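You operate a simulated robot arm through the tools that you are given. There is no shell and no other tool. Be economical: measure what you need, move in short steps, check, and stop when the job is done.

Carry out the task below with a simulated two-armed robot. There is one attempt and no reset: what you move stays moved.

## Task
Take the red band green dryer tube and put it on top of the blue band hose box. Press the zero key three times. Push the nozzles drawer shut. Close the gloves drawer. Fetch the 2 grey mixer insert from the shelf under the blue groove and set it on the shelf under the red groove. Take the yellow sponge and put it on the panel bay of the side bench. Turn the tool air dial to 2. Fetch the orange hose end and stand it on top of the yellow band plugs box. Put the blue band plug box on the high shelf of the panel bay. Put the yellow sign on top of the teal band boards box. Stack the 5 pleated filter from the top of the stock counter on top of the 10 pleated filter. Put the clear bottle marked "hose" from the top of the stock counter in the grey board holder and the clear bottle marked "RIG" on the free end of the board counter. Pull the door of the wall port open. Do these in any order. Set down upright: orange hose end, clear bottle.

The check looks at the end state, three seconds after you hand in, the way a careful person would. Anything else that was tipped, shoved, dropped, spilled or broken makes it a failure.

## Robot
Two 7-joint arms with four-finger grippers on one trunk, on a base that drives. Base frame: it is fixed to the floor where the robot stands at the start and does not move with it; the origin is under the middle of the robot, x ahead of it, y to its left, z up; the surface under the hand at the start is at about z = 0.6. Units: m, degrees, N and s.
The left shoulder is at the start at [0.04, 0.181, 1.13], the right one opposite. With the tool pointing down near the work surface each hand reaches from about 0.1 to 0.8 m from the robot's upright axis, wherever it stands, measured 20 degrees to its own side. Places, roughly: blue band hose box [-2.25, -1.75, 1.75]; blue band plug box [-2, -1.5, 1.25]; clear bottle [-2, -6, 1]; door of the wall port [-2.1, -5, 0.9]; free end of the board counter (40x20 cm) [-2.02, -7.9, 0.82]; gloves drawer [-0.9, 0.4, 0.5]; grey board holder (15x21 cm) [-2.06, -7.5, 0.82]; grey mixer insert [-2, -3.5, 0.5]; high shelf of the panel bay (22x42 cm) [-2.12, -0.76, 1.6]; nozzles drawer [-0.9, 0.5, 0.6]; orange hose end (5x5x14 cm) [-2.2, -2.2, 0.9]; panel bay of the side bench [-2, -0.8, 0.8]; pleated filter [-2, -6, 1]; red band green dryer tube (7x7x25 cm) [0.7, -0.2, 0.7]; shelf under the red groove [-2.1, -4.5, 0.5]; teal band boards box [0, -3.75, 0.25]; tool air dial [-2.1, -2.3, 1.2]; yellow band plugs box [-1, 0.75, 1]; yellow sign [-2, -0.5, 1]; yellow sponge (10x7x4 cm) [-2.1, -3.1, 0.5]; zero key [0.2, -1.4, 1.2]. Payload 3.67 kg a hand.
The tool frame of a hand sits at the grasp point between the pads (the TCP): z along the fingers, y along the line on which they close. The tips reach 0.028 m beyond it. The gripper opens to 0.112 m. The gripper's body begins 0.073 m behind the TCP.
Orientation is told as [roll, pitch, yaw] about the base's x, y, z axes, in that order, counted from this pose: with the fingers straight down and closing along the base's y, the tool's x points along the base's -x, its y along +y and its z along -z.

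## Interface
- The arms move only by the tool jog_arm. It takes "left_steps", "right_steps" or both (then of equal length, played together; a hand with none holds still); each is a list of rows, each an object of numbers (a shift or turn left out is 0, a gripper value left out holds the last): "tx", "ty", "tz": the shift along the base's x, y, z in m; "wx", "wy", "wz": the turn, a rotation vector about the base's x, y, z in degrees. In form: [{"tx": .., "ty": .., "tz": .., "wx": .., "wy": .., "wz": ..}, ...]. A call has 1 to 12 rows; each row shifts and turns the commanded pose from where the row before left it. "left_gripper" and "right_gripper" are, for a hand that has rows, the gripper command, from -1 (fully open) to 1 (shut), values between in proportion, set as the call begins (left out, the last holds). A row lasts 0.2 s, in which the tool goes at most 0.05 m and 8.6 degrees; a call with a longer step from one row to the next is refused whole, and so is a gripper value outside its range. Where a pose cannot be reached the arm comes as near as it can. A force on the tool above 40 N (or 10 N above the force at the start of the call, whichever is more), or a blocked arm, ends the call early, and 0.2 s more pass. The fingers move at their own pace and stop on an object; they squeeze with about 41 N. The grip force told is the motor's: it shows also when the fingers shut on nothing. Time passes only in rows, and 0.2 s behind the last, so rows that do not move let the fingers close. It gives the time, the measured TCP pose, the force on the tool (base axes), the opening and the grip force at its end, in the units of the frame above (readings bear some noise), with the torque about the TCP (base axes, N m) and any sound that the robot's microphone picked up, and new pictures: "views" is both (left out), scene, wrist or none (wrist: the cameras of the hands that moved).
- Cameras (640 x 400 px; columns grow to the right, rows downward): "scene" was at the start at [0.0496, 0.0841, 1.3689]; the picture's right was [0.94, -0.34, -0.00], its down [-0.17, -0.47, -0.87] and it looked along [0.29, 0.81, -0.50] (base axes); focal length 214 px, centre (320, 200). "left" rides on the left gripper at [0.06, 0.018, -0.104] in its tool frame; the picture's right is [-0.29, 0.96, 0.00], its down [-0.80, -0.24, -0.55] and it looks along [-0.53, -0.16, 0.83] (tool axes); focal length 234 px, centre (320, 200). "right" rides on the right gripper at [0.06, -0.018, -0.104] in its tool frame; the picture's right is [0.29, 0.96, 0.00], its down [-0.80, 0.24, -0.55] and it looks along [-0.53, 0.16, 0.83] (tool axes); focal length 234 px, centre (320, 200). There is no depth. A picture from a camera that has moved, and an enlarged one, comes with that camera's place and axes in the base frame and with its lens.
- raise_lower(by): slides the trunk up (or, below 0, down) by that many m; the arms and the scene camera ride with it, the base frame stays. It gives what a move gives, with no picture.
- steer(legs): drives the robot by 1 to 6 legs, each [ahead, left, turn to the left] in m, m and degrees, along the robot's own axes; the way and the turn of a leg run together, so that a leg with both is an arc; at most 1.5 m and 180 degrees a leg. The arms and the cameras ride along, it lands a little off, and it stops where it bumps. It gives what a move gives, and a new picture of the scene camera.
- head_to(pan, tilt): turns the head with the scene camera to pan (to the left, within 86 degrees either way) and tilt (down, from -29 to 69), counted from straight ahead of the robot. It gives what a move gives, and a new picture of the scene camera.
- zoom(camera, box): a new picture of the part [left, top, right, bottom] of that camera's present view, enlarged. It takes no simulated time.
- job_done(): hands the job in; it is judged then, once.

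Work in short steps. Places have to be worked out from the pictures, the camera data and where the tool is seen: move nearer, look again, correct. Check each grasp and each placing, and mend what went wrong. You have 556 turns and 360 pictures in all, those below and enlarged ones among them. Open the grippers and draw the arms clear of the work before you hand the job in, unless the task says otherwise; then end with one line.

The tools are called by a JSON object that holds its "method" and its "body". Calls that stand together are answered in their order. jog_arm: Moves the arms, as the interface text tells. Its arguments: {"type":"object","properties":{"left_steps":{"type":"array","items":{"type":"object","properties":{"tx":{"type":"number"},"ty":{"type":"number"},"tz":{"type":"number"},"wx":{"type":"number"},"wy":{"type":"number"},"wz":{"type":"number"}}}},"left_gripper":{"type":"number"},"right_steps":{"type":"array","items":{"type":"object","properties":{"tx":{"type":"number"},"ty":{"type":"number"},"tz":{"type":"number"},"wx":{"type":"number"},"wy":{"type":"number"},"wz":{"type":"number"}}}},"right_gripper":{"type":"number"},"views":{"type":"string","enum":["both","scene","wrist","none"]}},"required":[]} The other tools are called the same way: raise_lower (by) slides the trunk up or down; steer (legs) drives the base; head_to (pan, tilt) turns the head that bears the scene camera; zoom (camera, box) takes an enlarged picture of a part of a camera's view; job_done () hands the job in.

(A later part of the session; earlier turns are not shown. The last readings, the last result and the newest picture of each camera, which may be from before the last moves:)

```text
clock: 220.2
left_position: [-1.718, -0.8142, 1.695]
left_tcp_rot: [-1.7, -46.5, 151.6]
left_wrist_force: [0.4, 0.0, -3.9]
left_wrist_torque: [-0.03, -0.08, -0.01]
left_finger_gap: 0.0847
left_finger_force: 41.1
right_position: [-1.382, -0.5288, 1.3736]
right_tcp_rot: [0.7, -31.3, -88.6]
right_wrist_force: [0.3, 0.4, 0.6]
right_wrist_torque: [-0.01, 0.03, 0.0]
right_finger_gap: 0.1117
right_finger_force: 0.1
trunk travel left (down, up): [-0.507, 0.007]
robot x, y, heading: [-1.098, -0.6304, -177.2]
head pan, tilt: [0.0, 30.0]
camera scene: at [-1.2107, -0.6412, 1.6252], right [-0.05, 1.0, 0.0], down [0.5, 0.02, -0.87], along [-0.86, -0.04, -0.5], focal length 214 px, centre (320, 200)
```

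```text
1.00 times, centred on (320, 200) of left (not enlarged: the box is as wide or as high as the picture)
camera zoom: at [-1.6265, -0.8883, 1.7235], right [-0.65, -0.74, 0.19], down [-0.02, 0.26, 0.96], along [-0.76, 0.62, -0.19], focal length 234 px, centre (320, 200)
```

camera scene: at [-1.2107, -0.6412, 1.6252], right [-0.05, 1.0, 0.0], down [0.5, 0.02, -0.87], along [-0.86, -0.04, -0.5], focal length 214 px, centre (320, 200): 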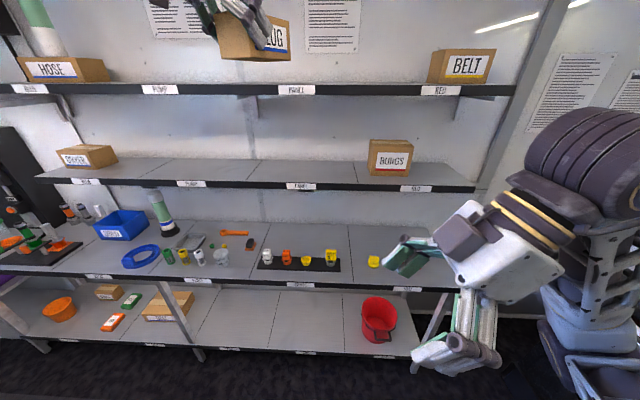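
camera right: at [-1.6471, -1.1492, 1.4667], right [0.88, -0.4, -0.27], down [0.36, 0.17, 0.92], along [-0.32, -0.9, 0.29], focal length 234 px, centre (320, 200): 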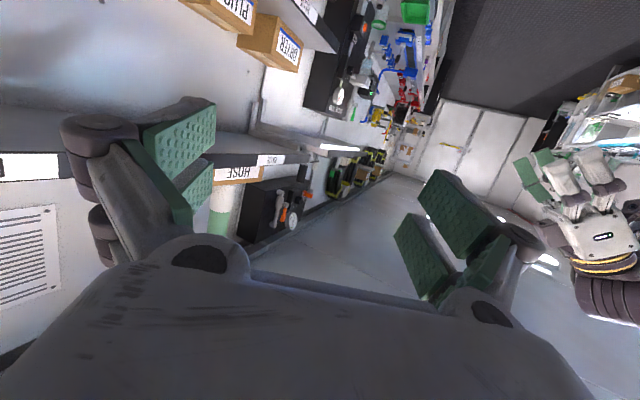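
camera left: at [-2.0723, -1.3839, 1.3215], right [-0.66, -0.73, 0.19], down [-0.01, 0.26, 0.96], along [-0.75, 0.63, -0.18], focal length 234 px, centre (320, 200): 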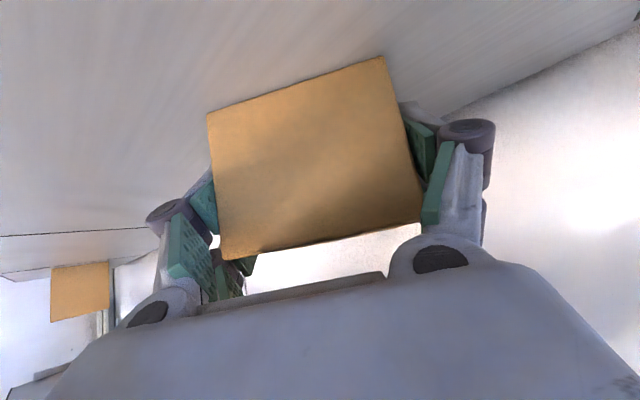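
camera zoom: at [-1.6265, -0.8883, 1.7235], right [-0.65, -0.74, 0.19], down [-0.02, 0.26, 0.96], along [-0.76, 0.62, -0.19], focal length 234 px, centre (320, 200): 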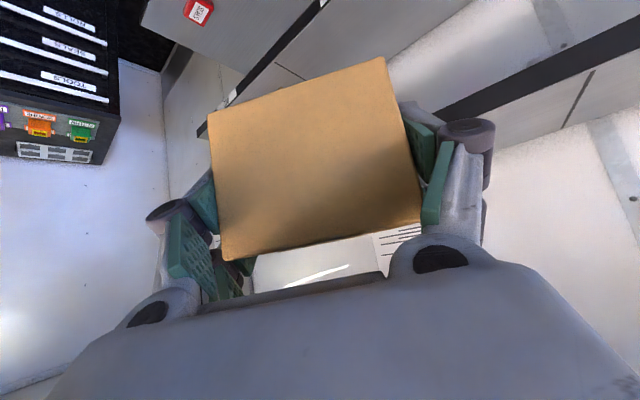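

The bay's label confirms y≈-0.76. I drive in 0.33 m with a slight right shift.

{"method": "steer", "body": {"legs": [[0.33, -0.046, 0]]}}

{"method": "jog_arm", "body": {"left_steps": [{"tx": -0.015}, {"tx": -0.015}, {}], "left_gripper": 1, "views": "wrist"}}

```text
clock: 222.4
left_position: [-2.0464, -0.7799, 1.6973]
left_tcp_rot: [-1.6, -46.6, 151.3]
left_wrist_force: [1.0, 0.7, -3.2]
left_wrist_torque: [-0.03, -0.11, -0.02]
left_finger_gap: 0.0847
left_finger_force: 41.0
right_position: [-1.7111, -0.4968, 1.3741]
right_tcp_rot: [0.4, -31.4, -88.6]
right_wrist_force: [0.0, -0.4, 0.5]
right_wrist_torque: [-0.01, 0.03, -0.03]
right_finger_gap: 0.1121
right_finger_force: 0.1
trunk travel left (down, up): [-0.507, 0.007]
robot x, y, heading: [-1.4298, -0.6039, -177.6]
head pan, tilt: [0.0, 30.0]
camera scene: at [-1.5392, -0.6081, 1.6255], right [-0.05, 1.0, 0.0], down [0.5, 0.02, -0.87], along [-0.87, -0.04, -0.5], focal length 214 px, centre (320, 200)
```

scene: 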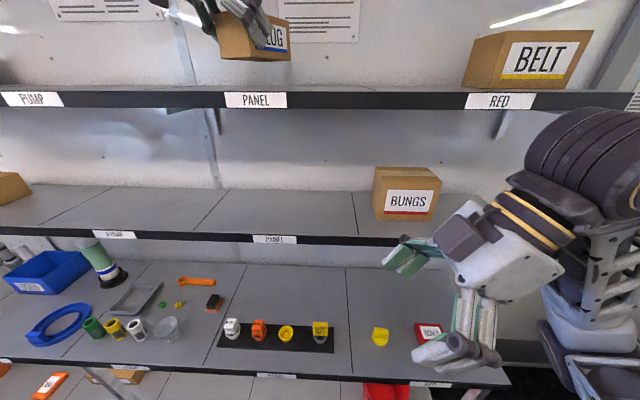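

```text
clock: 223.2
left_position: [-2.0806, -0.7851, 1.6952]
left_tcp_rot: [-1.8, -46.5, 151.6]
left_wrist_force: [0.5, -0.2, -3.4]
left_wrist_torque: [-0.08, -0.07, -0.01]
left_finger_gap: 0.0848
left_finger_force: 40.5
left hand out of reach, approached as far as the arm can: row 2
right_position: [-1.7149, -0.4966, 1.3744]
right_tcp_rot: [0.6, -31.4, -88.5]
right_wrist_force: [0.7, -0.3, 0.9]
right_wrist_torque: [-0.02, -0.01, 0.01]
right_finger_gap: 0.1121
right_finger_force: 0.1
trunk travel left (down, up): [-0.507, 0.007]
robot x, y, heading: [-1.4305, -0.5989, -177.4]
head pan, tilt: [0.0, 30.0]
camera left: at [-1.9886, -0.8595, 1.7239], right [-0.65, -0.74, 0.19], down [-0.02, 0.26, 0.96], along [-0.76, 0.62, -0.19], focal length 234 px, centre (320, 200)
```

left: 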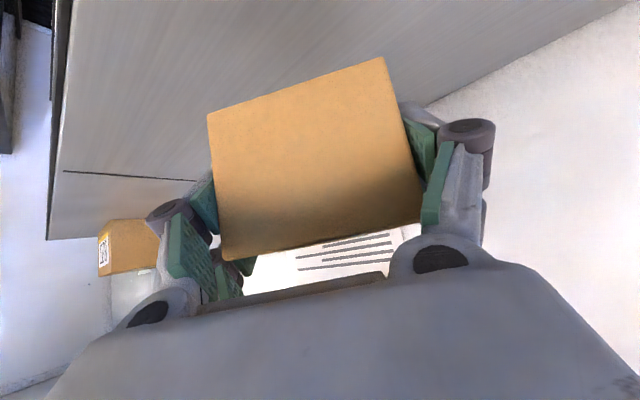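

Box over the shelf centre. I lower with the trunk until it touches.

{"method": "raise_lower", "body": {"by": -0.042}}

{"method": "raise_lower", "body": {"by": -0.008}}

```text
clock: 224.1
left_position: [-2.0796, -0.7834, 1.6558]
left_tcp_rot: [-1.6, -46.5, 151.4]
left_wrist_force: [0.6, 0.2, -3.3]
left_wrist_torque: [-0.06, -0.15, -0.04]
left_finger_gap: 0.0847
left_finger_force: 41.0
right_position: [-1.7133, -0.4955, 1.3328]
right_tcp_rot: [0.6, -31.5, -88.5]
right_wrist_force: [0.5, -0.3, 0.9]
right_wrist_torque: [0.0, -0.02, 0.0]
right_finger_gap: 0.1119
right_finger_force: 0.1
trunk travel left (down, up): [-0.465, 0.049]
robot x, y, heading: [-1.4285, -0.6032, -177.4]
head pan, tilt: [0.0, 30.0]
```

```text
clock: 224.6
left_position: [-2.0801, -0.7848, 1.6464]
left_tcp_rot: [-1.5, -46.5, 151.5]
left_wrist_force: [-0.1, -0.4, -3.6]
left_wrist_torque: [-0.07, -0.14, 0.0]
left_finger_gap: 0.0846
left_finger_force: 41.0
right_position: [-1.7147, -0.4961, 1.3249]
right_tcp_rot: [0.7, -31.3, -88.5]
right_wrist_force: [-0.1, -0.4, -0.5]
right_wrist_torque: [-0.02, -0.04, 0.0]
right_finger_gap: 0.1121
right_finger_force: 0.0
trunk travel left (down, up): [-0.457, 0.057]
robot x, y, heading: [-1.4284, -0.5996, -177.7]
head pan, tilt: [0.0, 30.0]
```

Not yet touching; a few millimetres more.

{"method": "raise_lower", "body": {"by": -0.006}}

{"method": "raise_lower", "body": {"by": -0.005}}

```text
clock: 225.2
left_position: [-2.0794, -0.7844, 1.6424]
left_tcp_rot: [-1.6, -46.8, 151.4]
left_wrist_force: [-4.6, -1.3, 12.2]
left_wrist_torque: [-0.91, 0.03, -0.22]
left_finger_gap: 0.0851
left_finger_force: 41.2
right_position: [-1.7139, -0.4952, 1.3193]
right_tcp_rot: [0.5, -31.4, -88.4]
right_wrist_force: [0.3, 0.3, 0.5]
right_wrist_torque: [-0.02, 0.03, 0.02]
right_finger_gap: 0.1121
right_finger_force: 0.1
trunk travel left (down, up): [-0.451, 0.063]
robot x, y, heading: [-1.4292, -0.6015, -177.3]
head pan, tilt: [0.0, 30.0]
```

```text
clock: 225.7
left_position: [-2.0781, -0.7843, 1.6394]
left_tcp_rot: [-1.6, -46.9, 151.5]
left_wrist_force: [-12.3, -2.5, 36.0]
left_wrist_torque: [-0.63, 0.69, -0.32]
left_finger_gap: 0.0848
left_finger_force: 41.2
right_position: [-1.7129, -0.496, 1.3153]
right_tcp_rot: [0.4, -31.4, -88.5]
right_wrist_force: [0.9, 0.0, -1.2]
right_wrist_torque: [0.03, 0.01, 0.02]
right_finger_gap: 0.1118
right_finger_force: 0.1
trunk travel left (down, up): [-0.446, 0.068]
robot x, y, heading: [-1.4326, -0.602, -177.4]
head pan, tilt: [0.0, 30.0]
```

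Seated. I open and withdraw along the finger axis.

{"method": "jog_arm", "body": {"left_steps": [{}, {}, {"tx": 0.02, "ty": -0.01, "tz": 0.015}, {"tx": 0.03, "ty": -0.015, "tz": 0.02}, {"tx": 0.03, "ty": -0.015, "tz": 0.02}, {"tx": 0.04, "ty": -0.02}, {}], "left_gripper": -1, "views": "wrist"}}

```text
clock: 227.3
left_position: [-1.9619, -0.8438, 1.6897]
left_tcp_rot: [-1.6, -46.4, 151.5]
left_wrist_force: [0.0, 0.0, 0.2]
left_wrist_torque: [0.0, 0.01, -0.01]
left_finger_gap: 0.1118
left_finger_force: 0.1
right_position: [-1.7149, -0.4944, 1.3138]
right_tcp_rot: [0.6, -31.3, -88.5]
right_wrist_force: [-0.1, 0.6, 0.2]
right_wrist_torque: [-0.03, 0.04, -0.01]
right_finger_gap: 0.1118
right_finger_force: 0.0
trunk travel left (down, up): [-0.446, 0.068]
robot x, y, heading: [-1.4295, -0.6004, -177.2]
head pan, tilt: [0.0, 30.0]
camera left: at [-1.8686, -0.9188, 1.7193], right [-0.65, -0.74, 0.19], down [-0.02, 0.27, 0.96], along [-0.76, 0.62, -0.19], focal length 234 px, centre (320, 200)
```

left: 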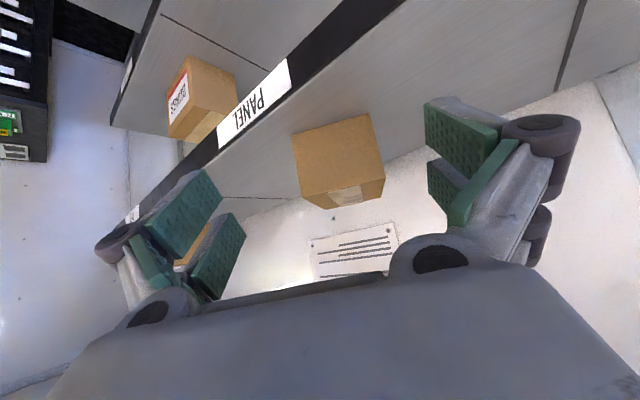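

PLUG box is placed. Next the yellow sign on the bench: I pull the hands in, lower the trunk and look.

{"method": "jog_arm", "body": {"left_steps": [{"tx": 0.04, "ty": -0.02}, {"tx": 0.04, "ty": -0.02}, {"tx": 0.04, "ty": -0.02, "wz": 7}, {"tx": 0.04, "wz": 7}, {"wz": 7}, {"wz": 7}], "views": "none"}}

{"method": "raise_lower", "body": {"by": -0.25}}

{"method": "steer", "body": {"legs": [[-0.15, -0.02, -2]]}}

{"method": "zoom", "body": {"camera": "scene", "box": [180, 180, 480, 370]}}

```text
clock: 228.7
left_position: [-1.7992, -0.9035, 1.6912]
left_tcp_rot: [-1.6, -46.5, 179.6]
left_wrist_force: [0.0, 0.2, 0.4]
left_wrist_torque: [-0.03, -0.02, 0.01]
left_finger_gap: 0.112
left_finger_force: 0.0
right_position: [-1.7163, -0.4946, 1.3136]
right_tcp_rot: [0.6, -31.5, -88.5]
right_wrist_force: [-0.3, 0.2, 0.5]
right_wrist_torque: [-0.02, -0.02, 0.0]
right_finger_gap: 0.1119
right_finger_force: 0.1
trunk travel left (down, up): [-0.446, 0.068]
robot x, y, heading: [-1.4303, -0.5997, -177.4]
head pan, tilt: [0.0, 30.0]
```

```text
clock: 231.3
left_position: [-1.7966, -0.9031, 1.4428]
left_tcp_rot: [-1.7, -46.6, 179.4]
left_wrist_force: [-0.6, -0.3, -0.3]
left_wrist_torque: [-0.01, 0.02, 0.0]
left_finger_gap: 0.112
left_finger_force: 0.0
right_position: [-1.714, -0.4962, 1.0638]
right_tcp_rot: [0.5, -31.3, -88.5]
right_wrist_force: [-0.1, 0.2, 0.3]
right_wrist_torque: [0.01, 0.03, 0.02]
right_finger_gap: 0.112
right_finger_force: 0.2
trunk travel left (down, up): [-0.196, 0.318]
robot x, y, heading: [-1.4285, -0.5987, -177.6]
head pan, tilt: [0.0, 30.0]
```

```text
clock: 232.7
left_position: [-1.6597, -0.8654, 1.4406]
left_tcp_rot: [-1.6, -46.6, 177.2]
left_wrist_force: [0.6, 0.1, -0.5]
left_wrist_torque: [0.0, 0.04, -0.01]
left_finger_gap: 0.1118
left_finger_force: 0.0
right_position: [-1.5591, -0.4616, 1.0636]
right_tcp_rot: [0.5, -31.4, -90.7]
right_wrist_force: [0.5, 0.0, 0.9]
right_wrist_torque: [0.02, 0.02, -0.01]
right_finger_gap: 0.1119
right_finger_force: 0.1
trunk travel left (down, up): [-0.196, 0.318]
robot x, y, heading: [-1.2782, -0.5769, -179.6]
head pan, tilt: [0.0, 30.0]
camera scene: at [-1.3915, -0.58, 1.3152], right [-0.01, 1.0, 0.0], down [0.5, 0.0, -0.87], along [-0.87, -0.01, -0.5], focal length 214 px, centre (320, 200)
```

scene: 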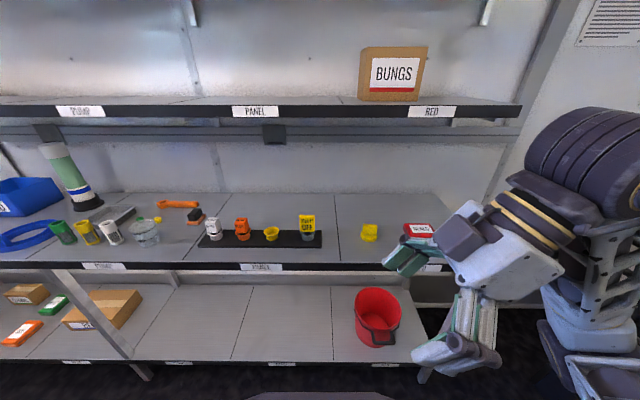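

```text
2.11 times, centred on (330, 275) of scene
camera zoom: at [-1.3915, -0.58, 1.3152], right [-0.01, 1.0, 0.0], down [0.5, 0.0, -0.87], along [-0.87, -0.01, -0.5], focal length 452 px, centre (299, 42)
```

zoom: 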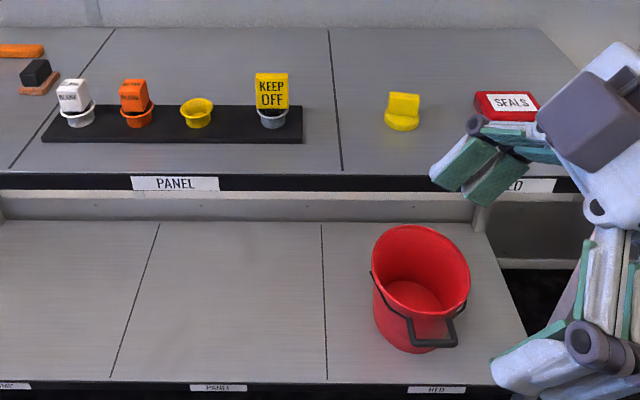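

Two yellow candidates: the KEEP OFF piece in a grey cup and a small yellow stand. I enlarge both.

{"method": "zoom", "body": {"camera": "scene", "box": [290, 205, 390, 255]}}

```text
6.40 times, centred on (340, 230) of scene
camera zoom: at [-1.3915, -0.58, 1.3152], right [-0.01, 1.0, 0.0], down [0.5, 0.0, -0.87], along [-0.87, -0.01, -0.5], focal length 1373 px, centre (192, 8)
```

zoom: 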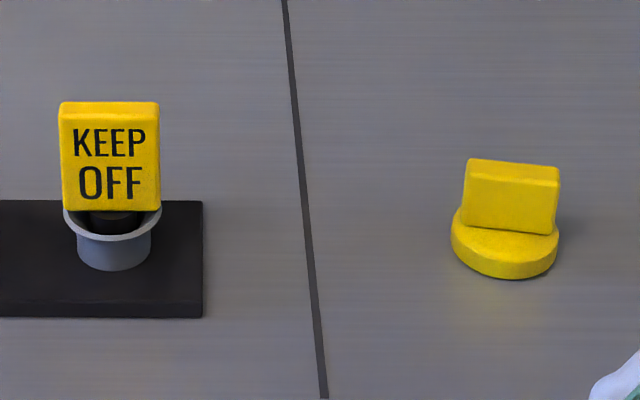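

The KEEP OFF piece is the sign: plate z 0.84–0.91, centre about (-1.99,-0.628), 5.3 cm wide. I strafe right and bring the left hand above it.

{"method": "steer", "body": {"legs": [[0, -0.12, 0]]}}

{"method": "jog_arm", "body": {"left_steps": [{"tx": -0.022, "ty": 0.011, "tz": -0.042}, {"tx": -0.022, "ty": 0.011, "tz": -0.042}, {"tx": -0.022, "ty": 0.011, "tz": -0.042}, {"tx": -0.022, "ty": 0.011, "tz": -0.042}, {"tx": -0.022, "ty": 0.011, "tz": -0.042}, {"tx": -0.022, "ty": 0.011, "tz": -0.042}, {"tx": -0.022, "ty": 0.011, "tz": -0.042}, {"tx": -0.022, "ty": 0.011, "tz": -0.042}, {"tx": -0.022, "ty": 0.011, "tz": -0.042}, {"tx": -0.022, "ty": 0.011, "tz": -0.042}, {}], "left_gripper": -1, "views": "wrist"}}

```text
clock: 234.0
left_position: [-1.6613, -0.746, 1.4415]
left_tcp_rot: [-1.6, -46.6, 177.2]
left_wrist_force: [0.2, 0.1, -0.2]
left_wrist_torque: [0.0, -0.02, 0.04]
left_finger_gap: 0.1123
left_finger_force: 0.0
right_position: [-1.562, -0.3422, 1.0619]
right_tcp_rot: [0.7, -31.4, -90.7]
right_wrist_force: [0.2, 0.2, 0.1]
right_wrist_torque: [-0.06, 0.0, 0.02]
right_finger_gap: 0.1121
right_finger_force: 0.0
trunk travel left (down, up): [-0.196, 0.318]
robot x, y, heading: [-1.2828, -0.4593, -179.6]
head pan, tilt: [0.0, 30.0]
camera scene: at [-1.3932, -0.4599, 1.3152], right [-0.01, 1.0, 0.0], down [0.5, 0.0, -0.87], along [-0.87, -0.01, -0.5], focal length 214 px, centre (320, 200)
```

scene: 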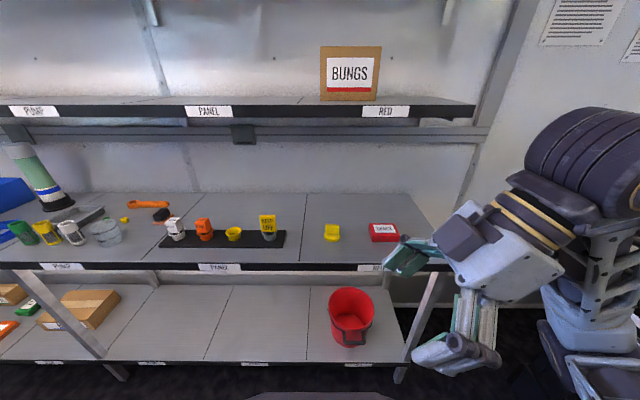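

```text
clock: 236.4
left_position: [-1.8808, -0.6356, 1.021]
left_tcp_rot: [-1.7, -46.6, 177.3]
left_wrist_force: [0.0, 0.6, -0.5]
left_wrist_torque: [-0.01, 0.04, -0.02]
left_finger_gap: 0.1122
left_finger_force: 0.1
right_position: [-1.5594, -0.3426, 1.0653]
right_tcp_rot: [0.5, -31.4, -90.7]
right_wrist_force: [0.8, 0.4, 0.1]
right_wrist_torque: [0.02, 0.01, -0.03]
right_finger_gap: 0.112
right_finger_force: 0.1
trunk travel left (down, up): [-0.196, 0.318]
robot x, y, heading: [-1.28, -0.458, -179.6]
head pan, tilt: [0.0, 30.0]
camera left: at [-1.7656, -0.6626, 1.0497], right [-0.26, -0.95, 0.19], down [-0.13, 0.23, 0.96], along [-0.96, 0.23, -0.18], focal length 234 px, centre (320, 200)
```

left: 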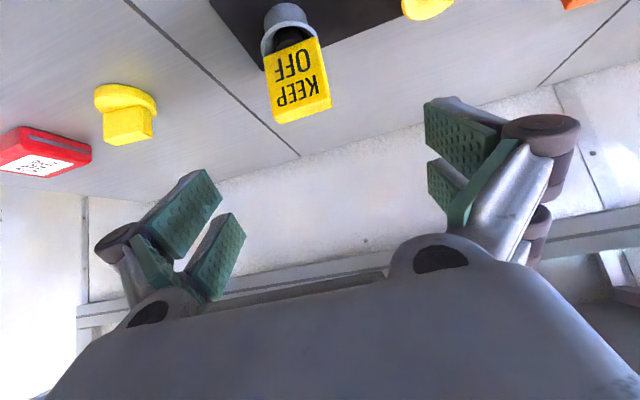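

Sign at about (-1.985,-0.615). I move down along the finger direction and straddle it.

{"method": "jog_arm", "body": {"left_steps": [{"tx": -0.026, "ty": 0.005, "tz": -0.035}, {"tx": -0.026, "ty": 0.005, "tz": -0.035}, {"tx": -0.026, "ty": 0.005, "tz": -0.035}, {"tx": -0.024, "ty": 0.003, "tz": -0.03}, {}], "left_gripper": -1, "views": "wrist"}}

```text
clock: 237.7
left_position: [-1.9841, -0.6183, 0.8963]
left_tcp_rot: [-1.6, -47.4, 177.3]
left_wrist_force: [1.5, -1.3, 16.1]
left_wrist_torque: [-0.35, -0.79, -0.04]
left_finger_gap: 0.1118
left_finger_force: 0.0
right_position: [-1.5618, -0.3425, 1.0637]
right_tcp_rot: [0.5, -31.5, -90.6]
right_wrist_force: [-0.1, 0.2, 0.5]
right_wrist_torque: [-0.03, -0.05, 0.02]
right_finger_gap: 0.112
right_finger_force: 0.0
trunk travel left (down, up): [-0.196, 0.318]
robot x, y, heading: [-1.2827, -0.459, -179.4]
head pan, tilt: [0.0, 30.0]
stopped in row 5 (left hand): the force on the tool passed its limit at 41 N (the readings are from after the stop); the commanded pose is now the measured one
camera left: at [-1.8695, -0.6455, 0.9216], right [-0.26, -0.95, 0.19], down [-0.12, 0.23, 0.97], along [-0.96, 0.23, -0.17], focal length 234 px, centre (320, 200)
```

left: 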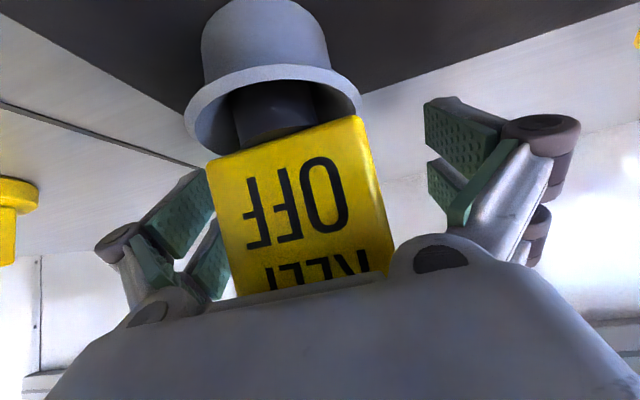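

The sign is too deep against the palm. I back out 3 cm along the axis and close.

{"method": "jog_arm", "body": {"left_steps": [{"tx": 0.013, "tz": 0.013}, {"tx": 0.012, "tz": 0.008}, {}], "left_gripper": -1, "views": "none"}}

{"method": "jog_arm", "body": {"left_steps": [{}, {}, {}, {}], "left_gripper": 1, "views": "wrist"}}

```text
clock: 238.5
left_position: [-1.9587, -0.6202, 0.912]
left_tcp_rot: [-1.7, -47.0, 177.4]
left_wrist_force: [-0.6, 0.4, 0.4]
left_wrist_torque: [0.0, -0.01, -0.01]
left_finger_gap: 0.112
left_finger_force: 0.1
right_position: [-1.5615, -0.3414, 1.0651]
right_tcp_rot: [0.6, -31.4, -90.7]
right_wrist_force: [-0.3, 0.1, -0.1]
right_wrist_torque: [0.02, -0.05, -0.02]
right_finger_gap: 0.112
right_finger_force: 0.0
trunk travel left (down, up): [-0.196, 0.318]
robot x, y, heading: [-1.2785, -0.4571, -180.0]
head pan, tilt: [0.0, 30.0]
```

```text
clock: 239.5
left_position: [-1.958, -0.6207, 0.9126]
left_tcp_rot: [-1.8, -47.0, 177.4]
left_wrist_force: [-1.2, -3.0, 0.3]
left_wrist_torque: [-0.07, 0.05, -0.05]
left_finger_gap: 0.0449
left_finger_force: 40.8
right_position: [-1.5616, -0.3418, 1.0644]
right_tcp_rot: [0.6, -31.4, -90.7]
right_wrist_force: [-0.1, 0.2, -0.2]
right_wrist_torque: [-0.01, 0.02, 0.04]
right_finger_gap: 0.112
right_finger_force: 0.1
trunk travel left (down, up): [-0.196, 0.318]
robot x, y, heading: [-1.283, -0.459, -179.3]
head pan, tilt: [0.0, 30.0]
camera left: at [-1.843, -0.6471, 0.94], right [-0.26, -0.95, 0.19], down [-0.12, 0.23, 0.97], along [-0.96, 0.23, -0.18], focal length 234 px, centre (320, 200)
```

left: 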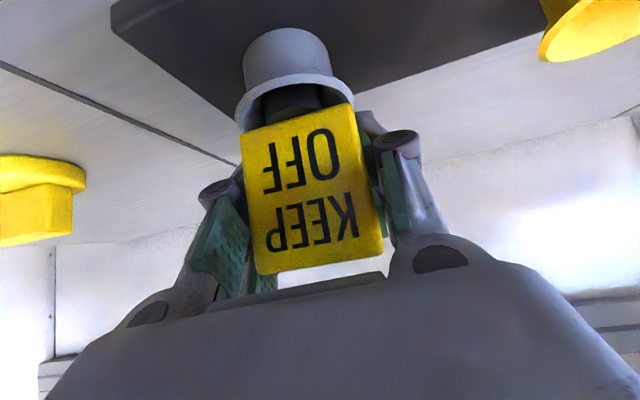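

Gripped at 45 mm. I lift with the trunk and check the cup stays.

{"method": "raise_lower", "body": {"by": 0.1}}

{"method": "zoom", "body": {"camera": "left", "box": [0, 0, 640, 400]}}

```text
clock: 240.9
left_position: [-1.9581, -0.6192, 1.0124]
left_tcp_rot: [-1.7, -47.0, 177.4]
left_wrist_force: [-0.2, -0.4, -0.2]
left_wrist_torque: [-0.05, 0.02, -0.05]
left_finger_gap: 0.0451
left_finger_force: 41.1
right_position: [-1.5609, -0.3424, 1.1634]
right_tcp_rot: [0.6, -31.3, -90.7]
right_wrist_force: [-1.0, -0.8, -0.8]
right_wrist_torque: [-0.01, 0.03, -0.03]
right_finger_gap: 0.1121
right_finger_force: 0.1
trunk travel left (down, up): [-0.296, 0.218]
robot x, y, heading: [-1.2826, -0.4581, -179.4]
head pan, tilt: [0.0, 30.0]
```

```text
1.00 times, centred on (320, 200) of left (not enlarged: the box is as wide or as high as the picture)
camera zoom: at [-1.8429, -0.6466, 1.0389], right [-0.26, -0.95, 0.19], down [-0.12, 0.23, 0.97], along [-0.96, 0.23, -0.18], focal length 234 px, centre (320, 200)
```

zoom: 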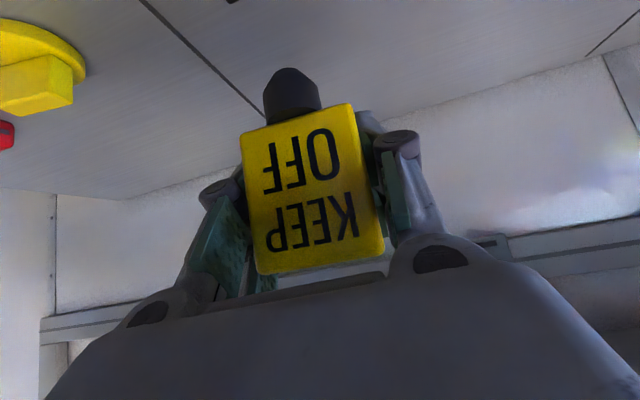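

The sign is out and the cup stays. I pull the hand in, back away, turn round and head for the zero key at (0.2,-1.4,1.2).

{"method": "jog_arm", "body": {"left_steps": [{"tx": 0.03, "tz": 0.03}, {"tx": 0.03, "tz": 0.03}, {"tx": 0.04, "tz": 0.02}, {"tx": 0.04}, {"tx": 0.04}, {"tx": 0.04}], "left_gripper": 1, "views": "none"}}

{"method": "head_to", "body": {"pan": -15, "tilt": 15}}

{"method": "steer", "body": {"legs": [[-0.35, 0.7, 0], [0, 0, 180], [0, -0.1, 0]]}}

```text
clock: 242.3
left_position: [-1.7567, -0.6151, 1.0959]
left_tcp_rot: [-1.6, -46.9, 177.3]
left_wrist_force: [0.0, 0.2, -0.9]
left_wrist_torque: [-0.01, 0.02, 0.0]
left_finger_gap: 0.045
left_finger_force: 41.2
left hand out of reach, approached as far as the arm can: row 6
right_position: [-1.5602, -0.3416, 1.1637]
right_tcp_rot: [0.6, -31.3, -90.7]
right_wrist_force: [0.0, -0.1, 0.2]
right_wrist_torque: [0.01, 0.04, 0.01]
right_finger_gap: 0.112
right_finger_force: 0.1
trunk travel left (down, up): [-0.296, 0.218]
robot x, y, heading: [-1.2791, -0.4606, -179.7]
head pan, tilt: [0.0, 30.0]
```

```text
clock: 243.0
left_position: [-1.7576, -0.6143, 1.095]
left_tcp_rot: [-1.7, -46.8, 177.4]
left_wrist_force: [-0.5, 0.3, 0.2]
left_wrist_torque: [0.01, 0.0, 0.0]
left_finger_gap: 0.0449
left_finger_force: 40.9
right_position: [-1.5609, -0.3422, 1.1622]
right_tcp_rot: [0.6, -31.4, -90.7]
right_wrist_force: [0.0, -0.2, -0.1]
right_wrist_torque: [0.01, 0.02, 0.02]
right_finger_gap: 0.112
right_finger_force: 0.0
trunk travel left (down, up): [-0.296, 0.218]
robot x, y, heading: [-1.2854, -0.4577, -179.8]
head pan, tilt: [-15.0, 15.0]
camera scene: at [-1.3931, -0.4364, 1.4384], right [0.25, 0.97, 0.0], down [0.25, -0.07, -0.97], along [-0.93, 0.24, -0.26], focal length 214 px, centre (320, 200)
```

scene: 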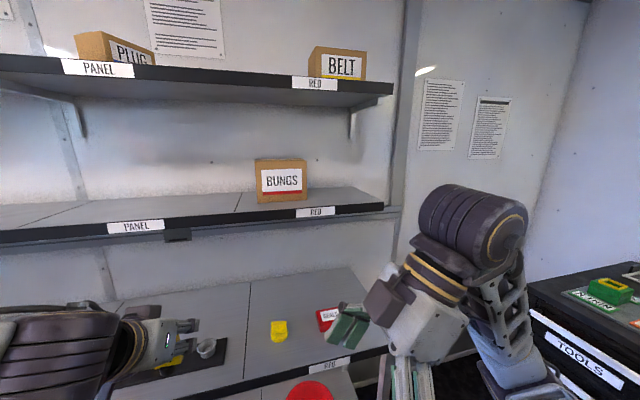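

```text
clock: 256.2
left_position: [-0.4445, -1.1007, 1.0949]
left_tcp_rot: [-1.6, -47.0, -2.8]
left_wrist_force: [0.6, -0.8, -1.1]
left_wrist_torque: [0.03, -0.02, 0.03]
left_finger_gap: 0.0446
left_finger_force: 40.8
right_position: [-0.6401, -1.3746, 1.1632]
right_tcp_rot: [0.7, -31.4, 89.1]
right_wrist_force: [-0.7, -0.4, -0.1]
right_wrist_torque: [0.05, 0.0, 0.0]
right_finger_gap: 0.1121
right_finger_force: 0.1
trunk travel left (down, up): [-0.296, 0.218]
robot x, y, heading: [-0.9218, -1.2576, 0.3]
head pan, tilt: [-15.0, 15.0]
camera scene: at [-0.8107, -1.2825, 1.4385], right [-0.25, -0.97, 0.0], down [-0.25, 0.07, -0.97], along [0.93, -0.24, -0.26], focal length 214 px, centre (320, 200)
```

scene: 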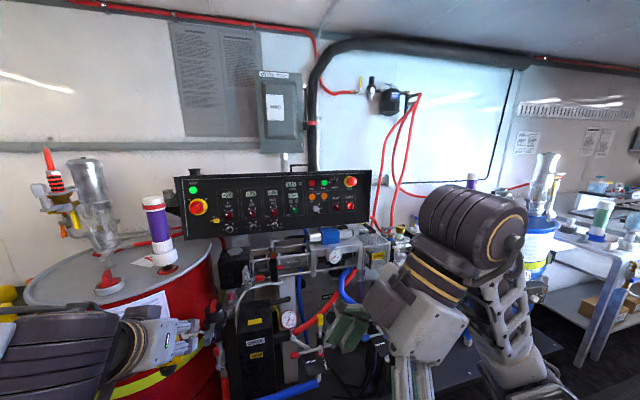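

A control console is ahead. I enlarge it to find the zero key.

{"method": "zoom", "body": {"camera": "scene", "box": [170, 160, 390, 245]}}

```text
2.91 times, centred on (280, 202) of scene
camera zoom: at [-0.8107, -1.2825, 1.4385], right [-0.25, -0.97, 0.0], down [-0.25, 0.07, -0.97], along [0.93, -0.24, -0.26], focal length 624 px, centre (436, 193)
```

zoom: 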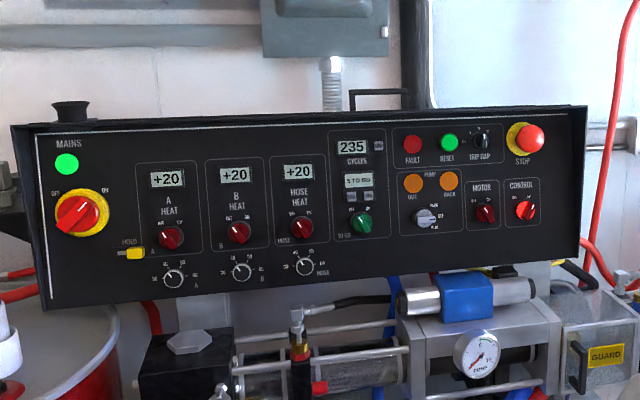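

The candidates are small keys near CYCLES / TO GO. I move 0.3 m closer and zoom.

{"method": "steer", "body": {"legs": [[0.3, 0, 0]]}}

{"method": "zoom", "body": {"camera": "scene", "box": [250, 170, 370, 250]}}

```text
clock: 258.2
left_position: [-0.1486, -1.0964, 1.0964]
left_tcp_rot: [-1.7, -46.9, -2.5]
left_wrist_force: [-0.2, -0.2, -0.7]
left_wrist_torque: [-0.01, 0.0, 0.03]
left_finger_gap: 0.0447
left_finger_force: 40.7
right_position: [-0.3455, -1.3704, 1.1635]
right_tcp_rot: [0.5, -31.4, 89.6]
right_wrist_force: [-0.1, -0.4, -0.3]
right_wrist_torque: [0.0, 0.01, 0.0]
right_finger_gap: 0.112
right_finger_force: 0.0
trunk travel left (down, up): [-0.296, 0.218]
robot x, y, heading: [-0.623, -1.2543, 0.6]
head pan, tilt: [-15.0, 15.0]
camera scene: at [-0.5152, -1.2792, 1.4385], right [-0.25, -0.97, 0.0], down [-0.25, 0.06, -0.97], along [0.94, -0.24, -0.26], focal length 214 px, centre (320, 200)
```

scene: 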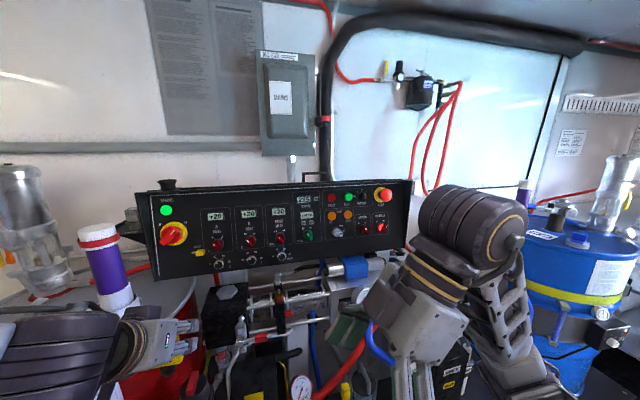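

```text
5.00 times, centred on (310, 210) of scene
camera zoom: at [-0.5152, -1.2792, 1.4385], right [-0.25, -0.97, 0.0], down [-0.25, 0.06, -0.97], along [0.94, -0.24, -0.26], focal length 1072 px, centre (370, 150)
```

zoom: 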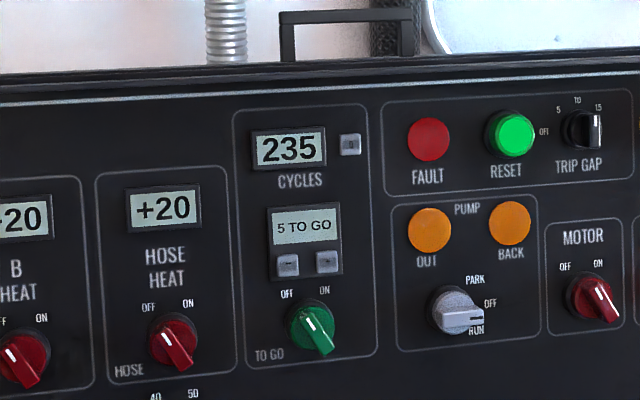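

The "0" key beside CYCLES is the zero key: triangulated at about (0.225,-1.454,1.24). I reorient the right hand (closed) to point forward.

{"method": "jog_arm", "body": {"right_steps": [{"wz": -8}, {"wz": -8}, {"wz": -8}, {"wz": -8}, {"wz": -8}, {"wz": -8}, {"wz": -8}, {"wz": -8}, {"wz": -8}, {"wz": -8}, {"wz": -8}, {}], "right_gripper": 1, "views": "none"}}

{"method": "jog_arm", "body": {"right_steps": [{"wy": -7, "ty": -0.01, "tx": 0.01}, {"wy": -7, "ty": -0.01, "tx": 0.01}, {"wy": -7, "ty": -0.01, "tx": 0.01}, {"wy": -7, "ty": -0.01, "tx": 0.01}, {"wy": -7, "ty": -0.01, "tx": 0.01}, {"wy": -7, "ty": -0.01, "tx": 0.01}, {"wy": -7, "ty": -0.01, "tx": 0.01}, {"wy": -5, "tx": 0.01}, {}], "right_gripper": 1, "views": "wrist"}}

```text
clock: 260.8
left_position: [-0.1491, -1.098, 1.0949]
left_tcp_rot: [-1.6, -46.9, -2.4]
left_wrist_force: [0.4, 0.0, -0.7]
left_wrist_torque: [-0.02, 0.06, -0.01]
left_finger_gap: 0.0446
left_finger_force: 40.9
right_position: [-0.3026, -1.3619, 1.2032]
right_tcp_rot: [0.6, -31.3, 1.4]
right_wrist_force: [0.3, -0.5, 0.1]
right_wrist_torque: [0.02, 0.01, 0.05]
right_finger_gap: 0.0
right_finger_force: 36.3
right hand out of reach, approached as far as the arm can: row 1, 2, 3, 4, 5, 6, 7
trunk travel left (down, up): [-0.296, 0.218]
robot x, y, heading: [-0.6258, -1.259, 0.9]
head pan, tilt: [-15.0, 15.0]
```

```text
clock: 262.8
left_position: [-0.1485, -1.0966, 1.0954]
left_tcp_rot: [-1.7, -47.0, -2.5]
left_wrist_force: [-0.2, 0.3, -0.8]
left_wrist_torque: [-0.03, 0.0, 0.02]
left_finger_gap: 0.0448
left_finger_force: 41.2
right_position: [-0.1363, -1.3636, 1.2931]
right_tcp_rot: [-14.5, -85.2, 15.8]
right_wrist_force: [-0.3, -0.4, -0.3]
right_wrist_torque: [-0.03, 0.02, -0.03]
right_finger_gap: 0.0
right_finger_force: 35.4
right hand out of reach, approached as far as the arm can: row 1, 2, 3, 4, 5, 6, 7, 8
trunk travel left (down, up): [-0.296, 0.218]
robot x, y, heading: [-0.6207, -1.2522, 0.6]
head pan, tilt: [-15.0, 15.0]
camera right: at [-0.2452, -1.3853, 1.2413], right [-0.05, 0.95, -0.31], down [-0.49, 0.25, 0.83], along [0.87, 0.19, 0.46], focal length 234 px, centre (320, 200)
```

right: 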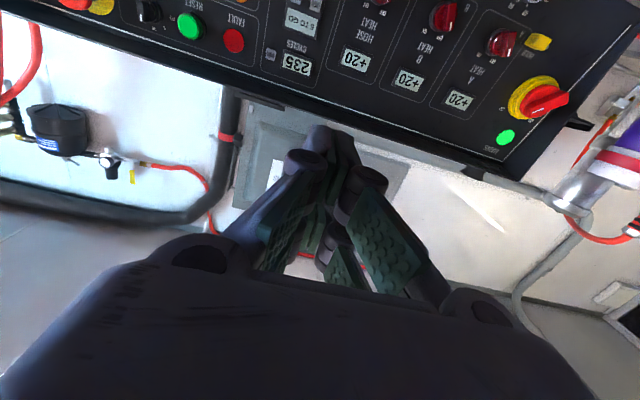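

Wrist view agrees: key at (0.225,-1.452,1.243). I align y and z, drive forward 0.13 m, and recheck.

{"method": "jog_arm", "body": {"right_steps": [{"ty": -0.03, "tz": -0.016}, {"ty": -0.03, "tz": -0.016}, {"ty": -0.028, "tz": -0.016}, {}], "views": "none"}}

{"method": "steer", "body": {"legs": [[0.13, 0, 0]]}}

{"method": "zoom", "body": {"camera": "right", "box": [0, 0, 640, 400]}}

```text
clock: 263.8
left_position: [-0.1499, -1.0957, 1.0949]
left_tcp_rot: [-1.8, -46.9, -2.4]
left_wrist_force: [-0.2, 0.5, 0.0]
left_wrist_torque: [-0.01, -0.01, -0.04]
left_finger_gap: 0.0446
left_finger_force: 41.1
right_position: [-0.0948, -1.4339, 1.2672]
right_tcp_rot: [-14.8, -85.2, 16.1]
right_wrist_force: [-0.5, 0.9, -0.1]
right_wrist_torque: [0.03, -0.02, 0.01]
right_finger_gap: 0.0
right_finger_force: 35.9
right hand out of reach, approached as far as the arm can: row 1, 2, 3
trunk travel left (down, up): [-0.296, 0.218]
robot x, y, heading: [-0.6249, -1.254, 0.8]
head pan, tilt: [-15.0, 15.0]
```

```text
clock: 265.1
left_position: [-0.0215, -1.0966, 1.0945]
left_tcp_rot: [-1.7, -47.0, -2.5]
left_wrist_force: [-0.5, -0.4, -0.3]
left_wrist_torque: [-0.03, -0.04, 0.0]
left_finger_gap: 0.0449
left_finger_force: 40.6
right_position: [0.0358, -1.4334, 1.2673]
right_tcp_rot: [-14.4, -85.4, 15.7]
right_wrist_force: [0.4, 0.7, 0.0]
right_wrist_torque: [0.04, -0.02, -0.01]
right_finger_gap: 0.0
right_finger_force: 36.0
trunk travel left (down, up): [-0.296, 0.218]
robot x, y, heading: [-0.4957, -1.2568, 0.7]
head pan, tilt: [-15.0, 15.0]
camera scene: at [-0.3865, -1.278, 1.4386], right [-0.25, -0.97, 0.0], down [-0.25, 0.06, -0.97], along [0.94, -0.24, -0.26], focal length 214 px, centre (320, 200)
```

scene: 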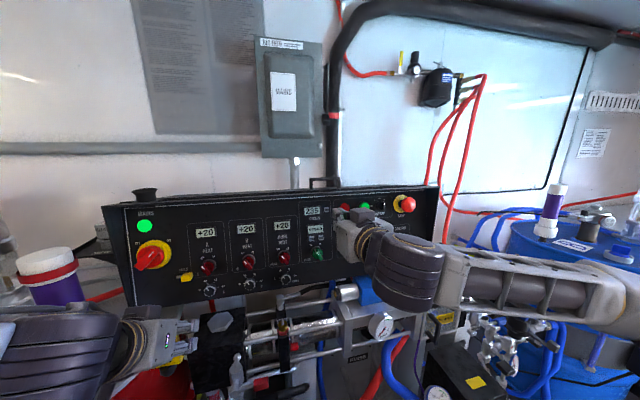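

```text
1.00 times, centred on (320, 200) of right (not enlarged: the box is as wide or as high as the picture)
camera zoom: at [-0.0732, -1.4541, 1.2167], right [-0.05, 0.95, -0.31], down [-0.49, 0.24, 0.83], along [0.87, 0.19, 0.46], focal length 234 px, centre (320, 200)
```

zoom: 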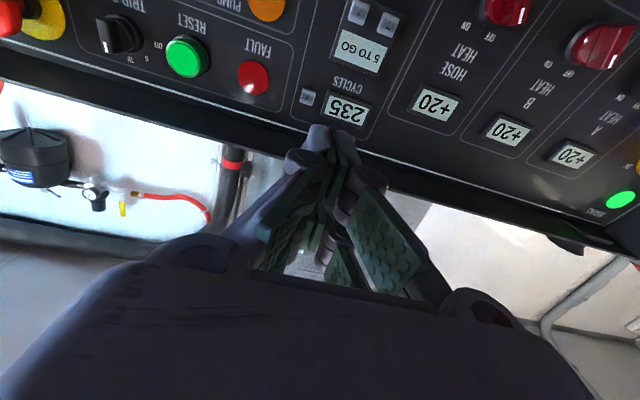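

I align to y≈-1.448, z≈1.248 and approach to ~4 cm from the panel, then check.

{"method": "jog_arm", "body": {"right_steps": [{"tx": 0.035, "ty": -0.005, "tz": -0.0065}, {"tx": 0.035, "ty": -0.005, "tz": -0.0065}, {"tx": 0.035, "ty": -0.005, "tz": -0.0065}, {}], "right_gripper": 1, "views": "wrist"}}

{"method": "zoom", "body": {"camera": "scene", "box": [270, 180, 390, 255]}}

```text
clock: 266.1
left_position: [-0.0207, -1.0969, 1.0956]
left_tcp_rot: [-1.6, -47.0, -2.5]
left_wrist_force: [-0.4, -0.4, 0.1]
left_wrist_torque: [0.01, -0.05, -0.02]
left_finger_gap: 0.0448
left_finger_force: 40.8
right_position: [0.1386, -1.4489, 1.2493]
right_tcp_rot: [-14.8, -85.4, 16.1]
right_wrist_force: [0.4, -1.4, 0.5]
right_wrist_torque: [0.01, -0.02, 0.0]
right_finger_gap: 0.0
right_finger_force: 35.3
trunk travel left (down, up): [-0.296, 0.218]
robot x, y, heading: [-0.4922, -1.2517, 0.5]
head pan, tilt: [-15.0, 15.0]
camera right: at [0.0309, -1.4692, 1.198], right [-0.05, 0.95, -0.31], down [-0.5, 0.25, 0.83], along [0.87, 0.19, 0.46], focal length 234 px, centre (320, 200)
```

right: 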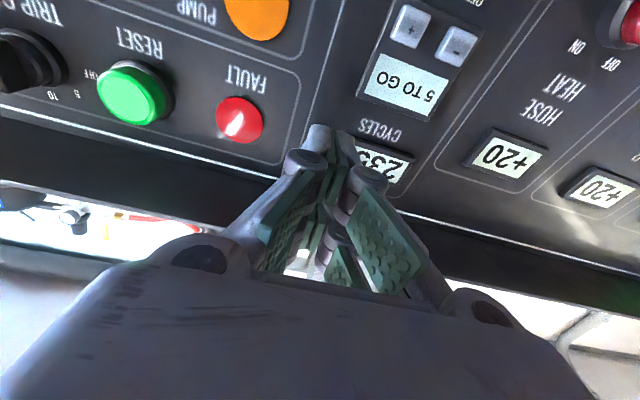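

```text
5.33 times, centred on (330, 218) of scene
camera zoom: at [-0.3871, -1.278, 1.4386], right [-0.25, -0.97, 0.0], down [-0.25, 0.06, -0.97], along [0.94, -0.24, -0.26], focal length 1144 px, centre (267, 107)
```

zoom: 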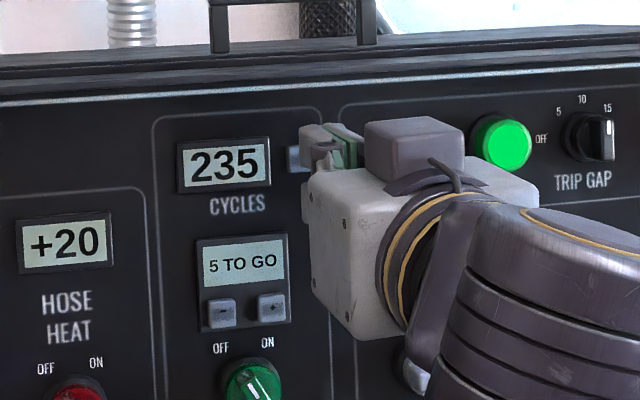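

Alignment looks about right; I press slowly forward until contact and watch the sound and display.

{"method": "jog_arm", "body": {"right_steps": [{"tx": 0.03, "tz": -0.001}, {"tx": 0.008}, {"tx": 0.006}, {"tx": 0.005}], "right_gripper": 1, "views": "none"}}

{"method": "zoom", "body": {"camera": "scene", "box": [270, 180, 390, 255]}}

```text
clock: 266.9
left_position: [-0.0241, -1.0992, 1.0969]
left_tcp_rot: [-1.5, -47.2, -2.7]
left_wrist_force: [0.0, 0.4, -1.2]
left_wrist_torque: [0.01, -0.01, 0.0]
left_finger_gap: 0.0444
left_finger_force: 41.1
right_position: [0.1735, -1.4473, 1.2485]
right_tcp_rot: [-13.8, -85.1, 15.3]
right_wrist_force: [-25.2, -2.0, 1.7]
right_wrist_torque: [-0.14, 0.58, -0.14]
right_finger_gap: 0.0062
right_finger_force: 35.5
trunk travel left (down, up): [-0.296, 0.218]
robot x, y, heading: [-0.4943, -1.2535, 0.6]
head pan, tilt: [-15.0, 15.0]
heard: click
stopped in row 3 (right hand): the force on the tool passed its limit at 49 N (the readings are from after the stop); the commanded pose is now the measured one
```

```text
5.33 times, centred on (330, 218) of scene
camera zoom: at [-0.3916, -1.2795, 1.4389], right [-0.25, -0.97, 0.0], down [-0.25, 0.07, -0.97], along [0.94, -0.24, -0.26], focal length 1144 px, centre (267, 107)
```

zoom: 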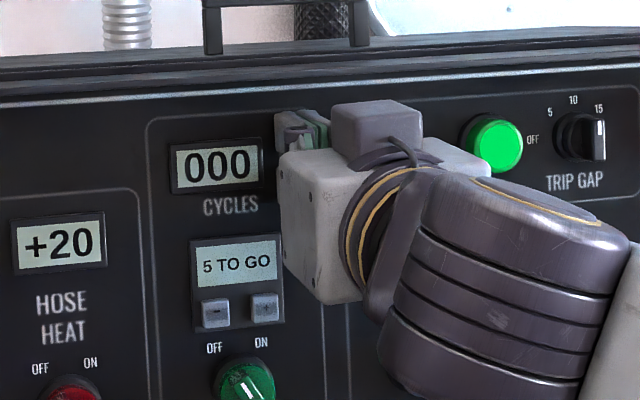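

Click heard and CYCLES shows 000 — first press. I retreat and press the second time.

{"method": "jog_arm", "body": {"right_steps": [{"tx": -0.012}, {"tx": -0.006}, {}, {"tx": 0.01}, {"tx": 0.004}, {"tx": 0.003}], "right_gripper": 1, "views": "none"}}

```text
clock: 268.3
left_position: [-0.0229, -1.0968, 1.0961]
left_tcp_rot: [-1.6, -47.2, -2.7]
left_wrist_force: [0.8, 0.3, -0.3]
left_wrist_torque: [0.0, -0.03, 0.01]
left_finger_gap: 0.0448
left_finger_force: 41.1
right_position: [0.1748, -1.4474, 1.2464]
right_tcp_rot: [-13.3, -84.9, 14.8]
right_wrist_force: [-28.9, -2.9, -8.5]
right_wrist_torque: [-0.01, 0.9, -0.16]
right_finger_gap: 0.0058
right_finger_force: 35.2
trunk travel left (down, up): [-0.296, 0.218]
robot x, y, heading: [-0.4923, -1.2559, 0.6]
head pan, tilt: [-15.0, 15.0]
heard: click
```

Second click. Now the third press, then retreat fully.

{"method": "jog_arm", "body": {"right_steps": [{"tx": -0.012}, {"tx": -0.008}, {}, {"tx": 0.011}, {"tx": 0.005}, {"tx": 0.003}], "right_gripper": 1, "views": "none"}}

```text
clock: 269.7
left_position: [-0.023, -1.0964, 1.096]
left_tcp_rot: [-1.5, -47.2, -2.6]
left_wrist_force: [0.3, 0.7, -1.0]
left_wrist_torque: [0.02, 0.01, 0.01]
left_finger_gap: 0.0446
left_finger_force: 41.3
right_position: [0.173, -1.4471, 1.2466]
right_tcp_rot: [-13.8, -85.0, 15.4]
right_wrist_force: [-21.3, -0.6, -6.5]
right_wrist_torque: [0.04, 0.63, -0.1]
right_finger_gap: 0.0059
right_finger_force: 36.2
trunk travel left (down, up): [-0.296, 0.218]
robot x, y, heading: [-0.4976, -1.2535, 0.6]
head pan, tilt: [-15.0, 15.0]
heard: click
```

Three clicks done. I retreat and drive toward the boards box near (0,-3.75,0.25).

{"method": "jog_arm", "body": {"right_steps": [{"tx": -0.03}, {"tx": -0.04}, {"tx": -0.04}, {"tx": -0.04, "tz": 0.01}, {"tx": -0.03}], "right_gripper": 1, "views": "none"}}

{"method": "steer", "body": {"legs": [[-0.4, 0, 0], [0, -1.2, 0], [0, -1.1, 0]]}}

{"method": "head_to", "body": {"pan": -10, "tilt": 35}}

```text
clock: 270.9
left_position: [-0.0186, -1.096, 1.0945]
left_tcp_rot: [-1.8, -46.9, -2.6]
left_wrist_force: [0.3, -0.3, -0.4]
left_wrist_torque: [0.0, 0.01, -0.01]
left_finger_gap: 0.0445
left_finger_force: 41.0
right_position: [0.0362, -1.4398, 1.2671]
right_tcp_rot: [-13.4, -85.0, 14.9]
right_wrist_force: [-0.1, 0.1, 0.3]
right_wrist_torque: [-0.03, 0.01, 0.03]
right_finger_gap: 0.0
right_finger_force: 35.3
right hand out of reach, approached as far as the arm can: row 4, 5
trunk travel left (down, up): [-0.296, 0.218]
robot x, y, heading: [-0.4947, -1.2534, 0.5]
head pan, tilt: [-15.0, 15.0]
```

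```text
clock: 284.8
left_position: [-0.392, -3.4023, 1.0935]
left_tcp_rot: [-1.7, -47.0, -2.2]
left_wrist_force: [-0.9, -0.3, -1.4]
left_wrist_torque: [-0.03, 0.01, 0.02]
left_finger_gap: 0.0448
left_finger_force: 41.1
right_position: [-0.3353, -3.7464, 1.2671]
right_tcp_rot: [-13.4, -84.9, 15.1]
right_wrist_force: [0.9, 0.2, 0.2]
right_wrist_torque: [0.0, -0.01, -0.02]
right_finger_gap: 0.0001
right_finger_force: 35.7
trunk travel left (down, up): [-0.296, 0.218]
robot x, y, heading: [-0.8689, -3.5605, 0.9]
head pan, tilt: [-15.0, 15.0]
camera scene: at [-0.758, -3.5862, 1.4385], right [-0.25, -0.97, 0.0], down [-0.25, 0.06, -0.97], along [0.94, -0.24, -0.26], focal length 214 px, centre (320, 200)
```

scene: 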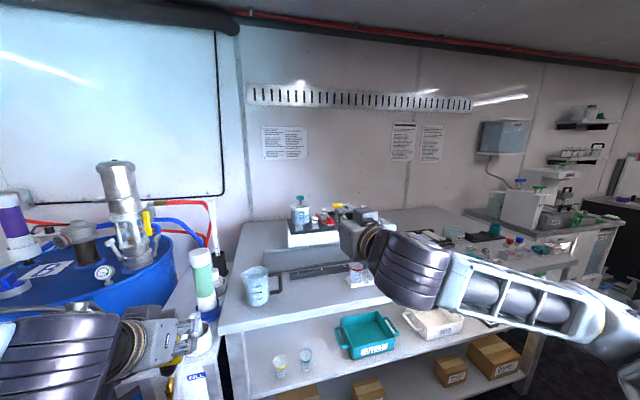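

```text
clock: 285.6
left_position: [-0.3921, -3.4027, 1.0969]
left_tcp_rot: [-1.7, -47.0, -2.3]
left_wrist_force: [-0.3, 0.6, 0.2]
left_wrist_torque: [-0.04, -0.02, 0.01]
left_finger_gap: 0.0446
left_finger_force: 41.1
right_position: [-0.3347, -3.745, 1.2665]
right_tcp_rot: [-13.5, -84.9, 15.3]
right_wrist_force: [0.0, 0.0, 0.0]
right_wrist_torque: [0.04, 0.02, 0.03]
right_finger_gap: 0.0001
right_finger_force: 35.8
trunk travel left (down, up): [-0.296, 0.218]
robot x, y, heading: [-0.8653, -3.56, 0.8]
head pan, tilt: [-10.0, 35.0]
camera scene: at [-0.7616, -3.5771, 1.4066], right [-0.16, -0.99, 0.0], down [-0.57, 0.09, -0.82], along [0.81, -0.13, -0.57], focal length 214 px, centre (320, 200)
```

scene: 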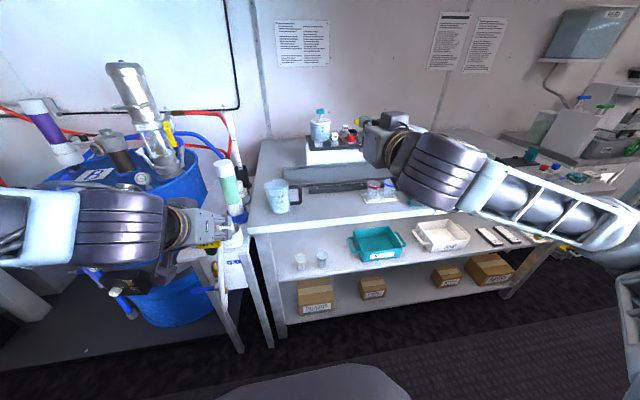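

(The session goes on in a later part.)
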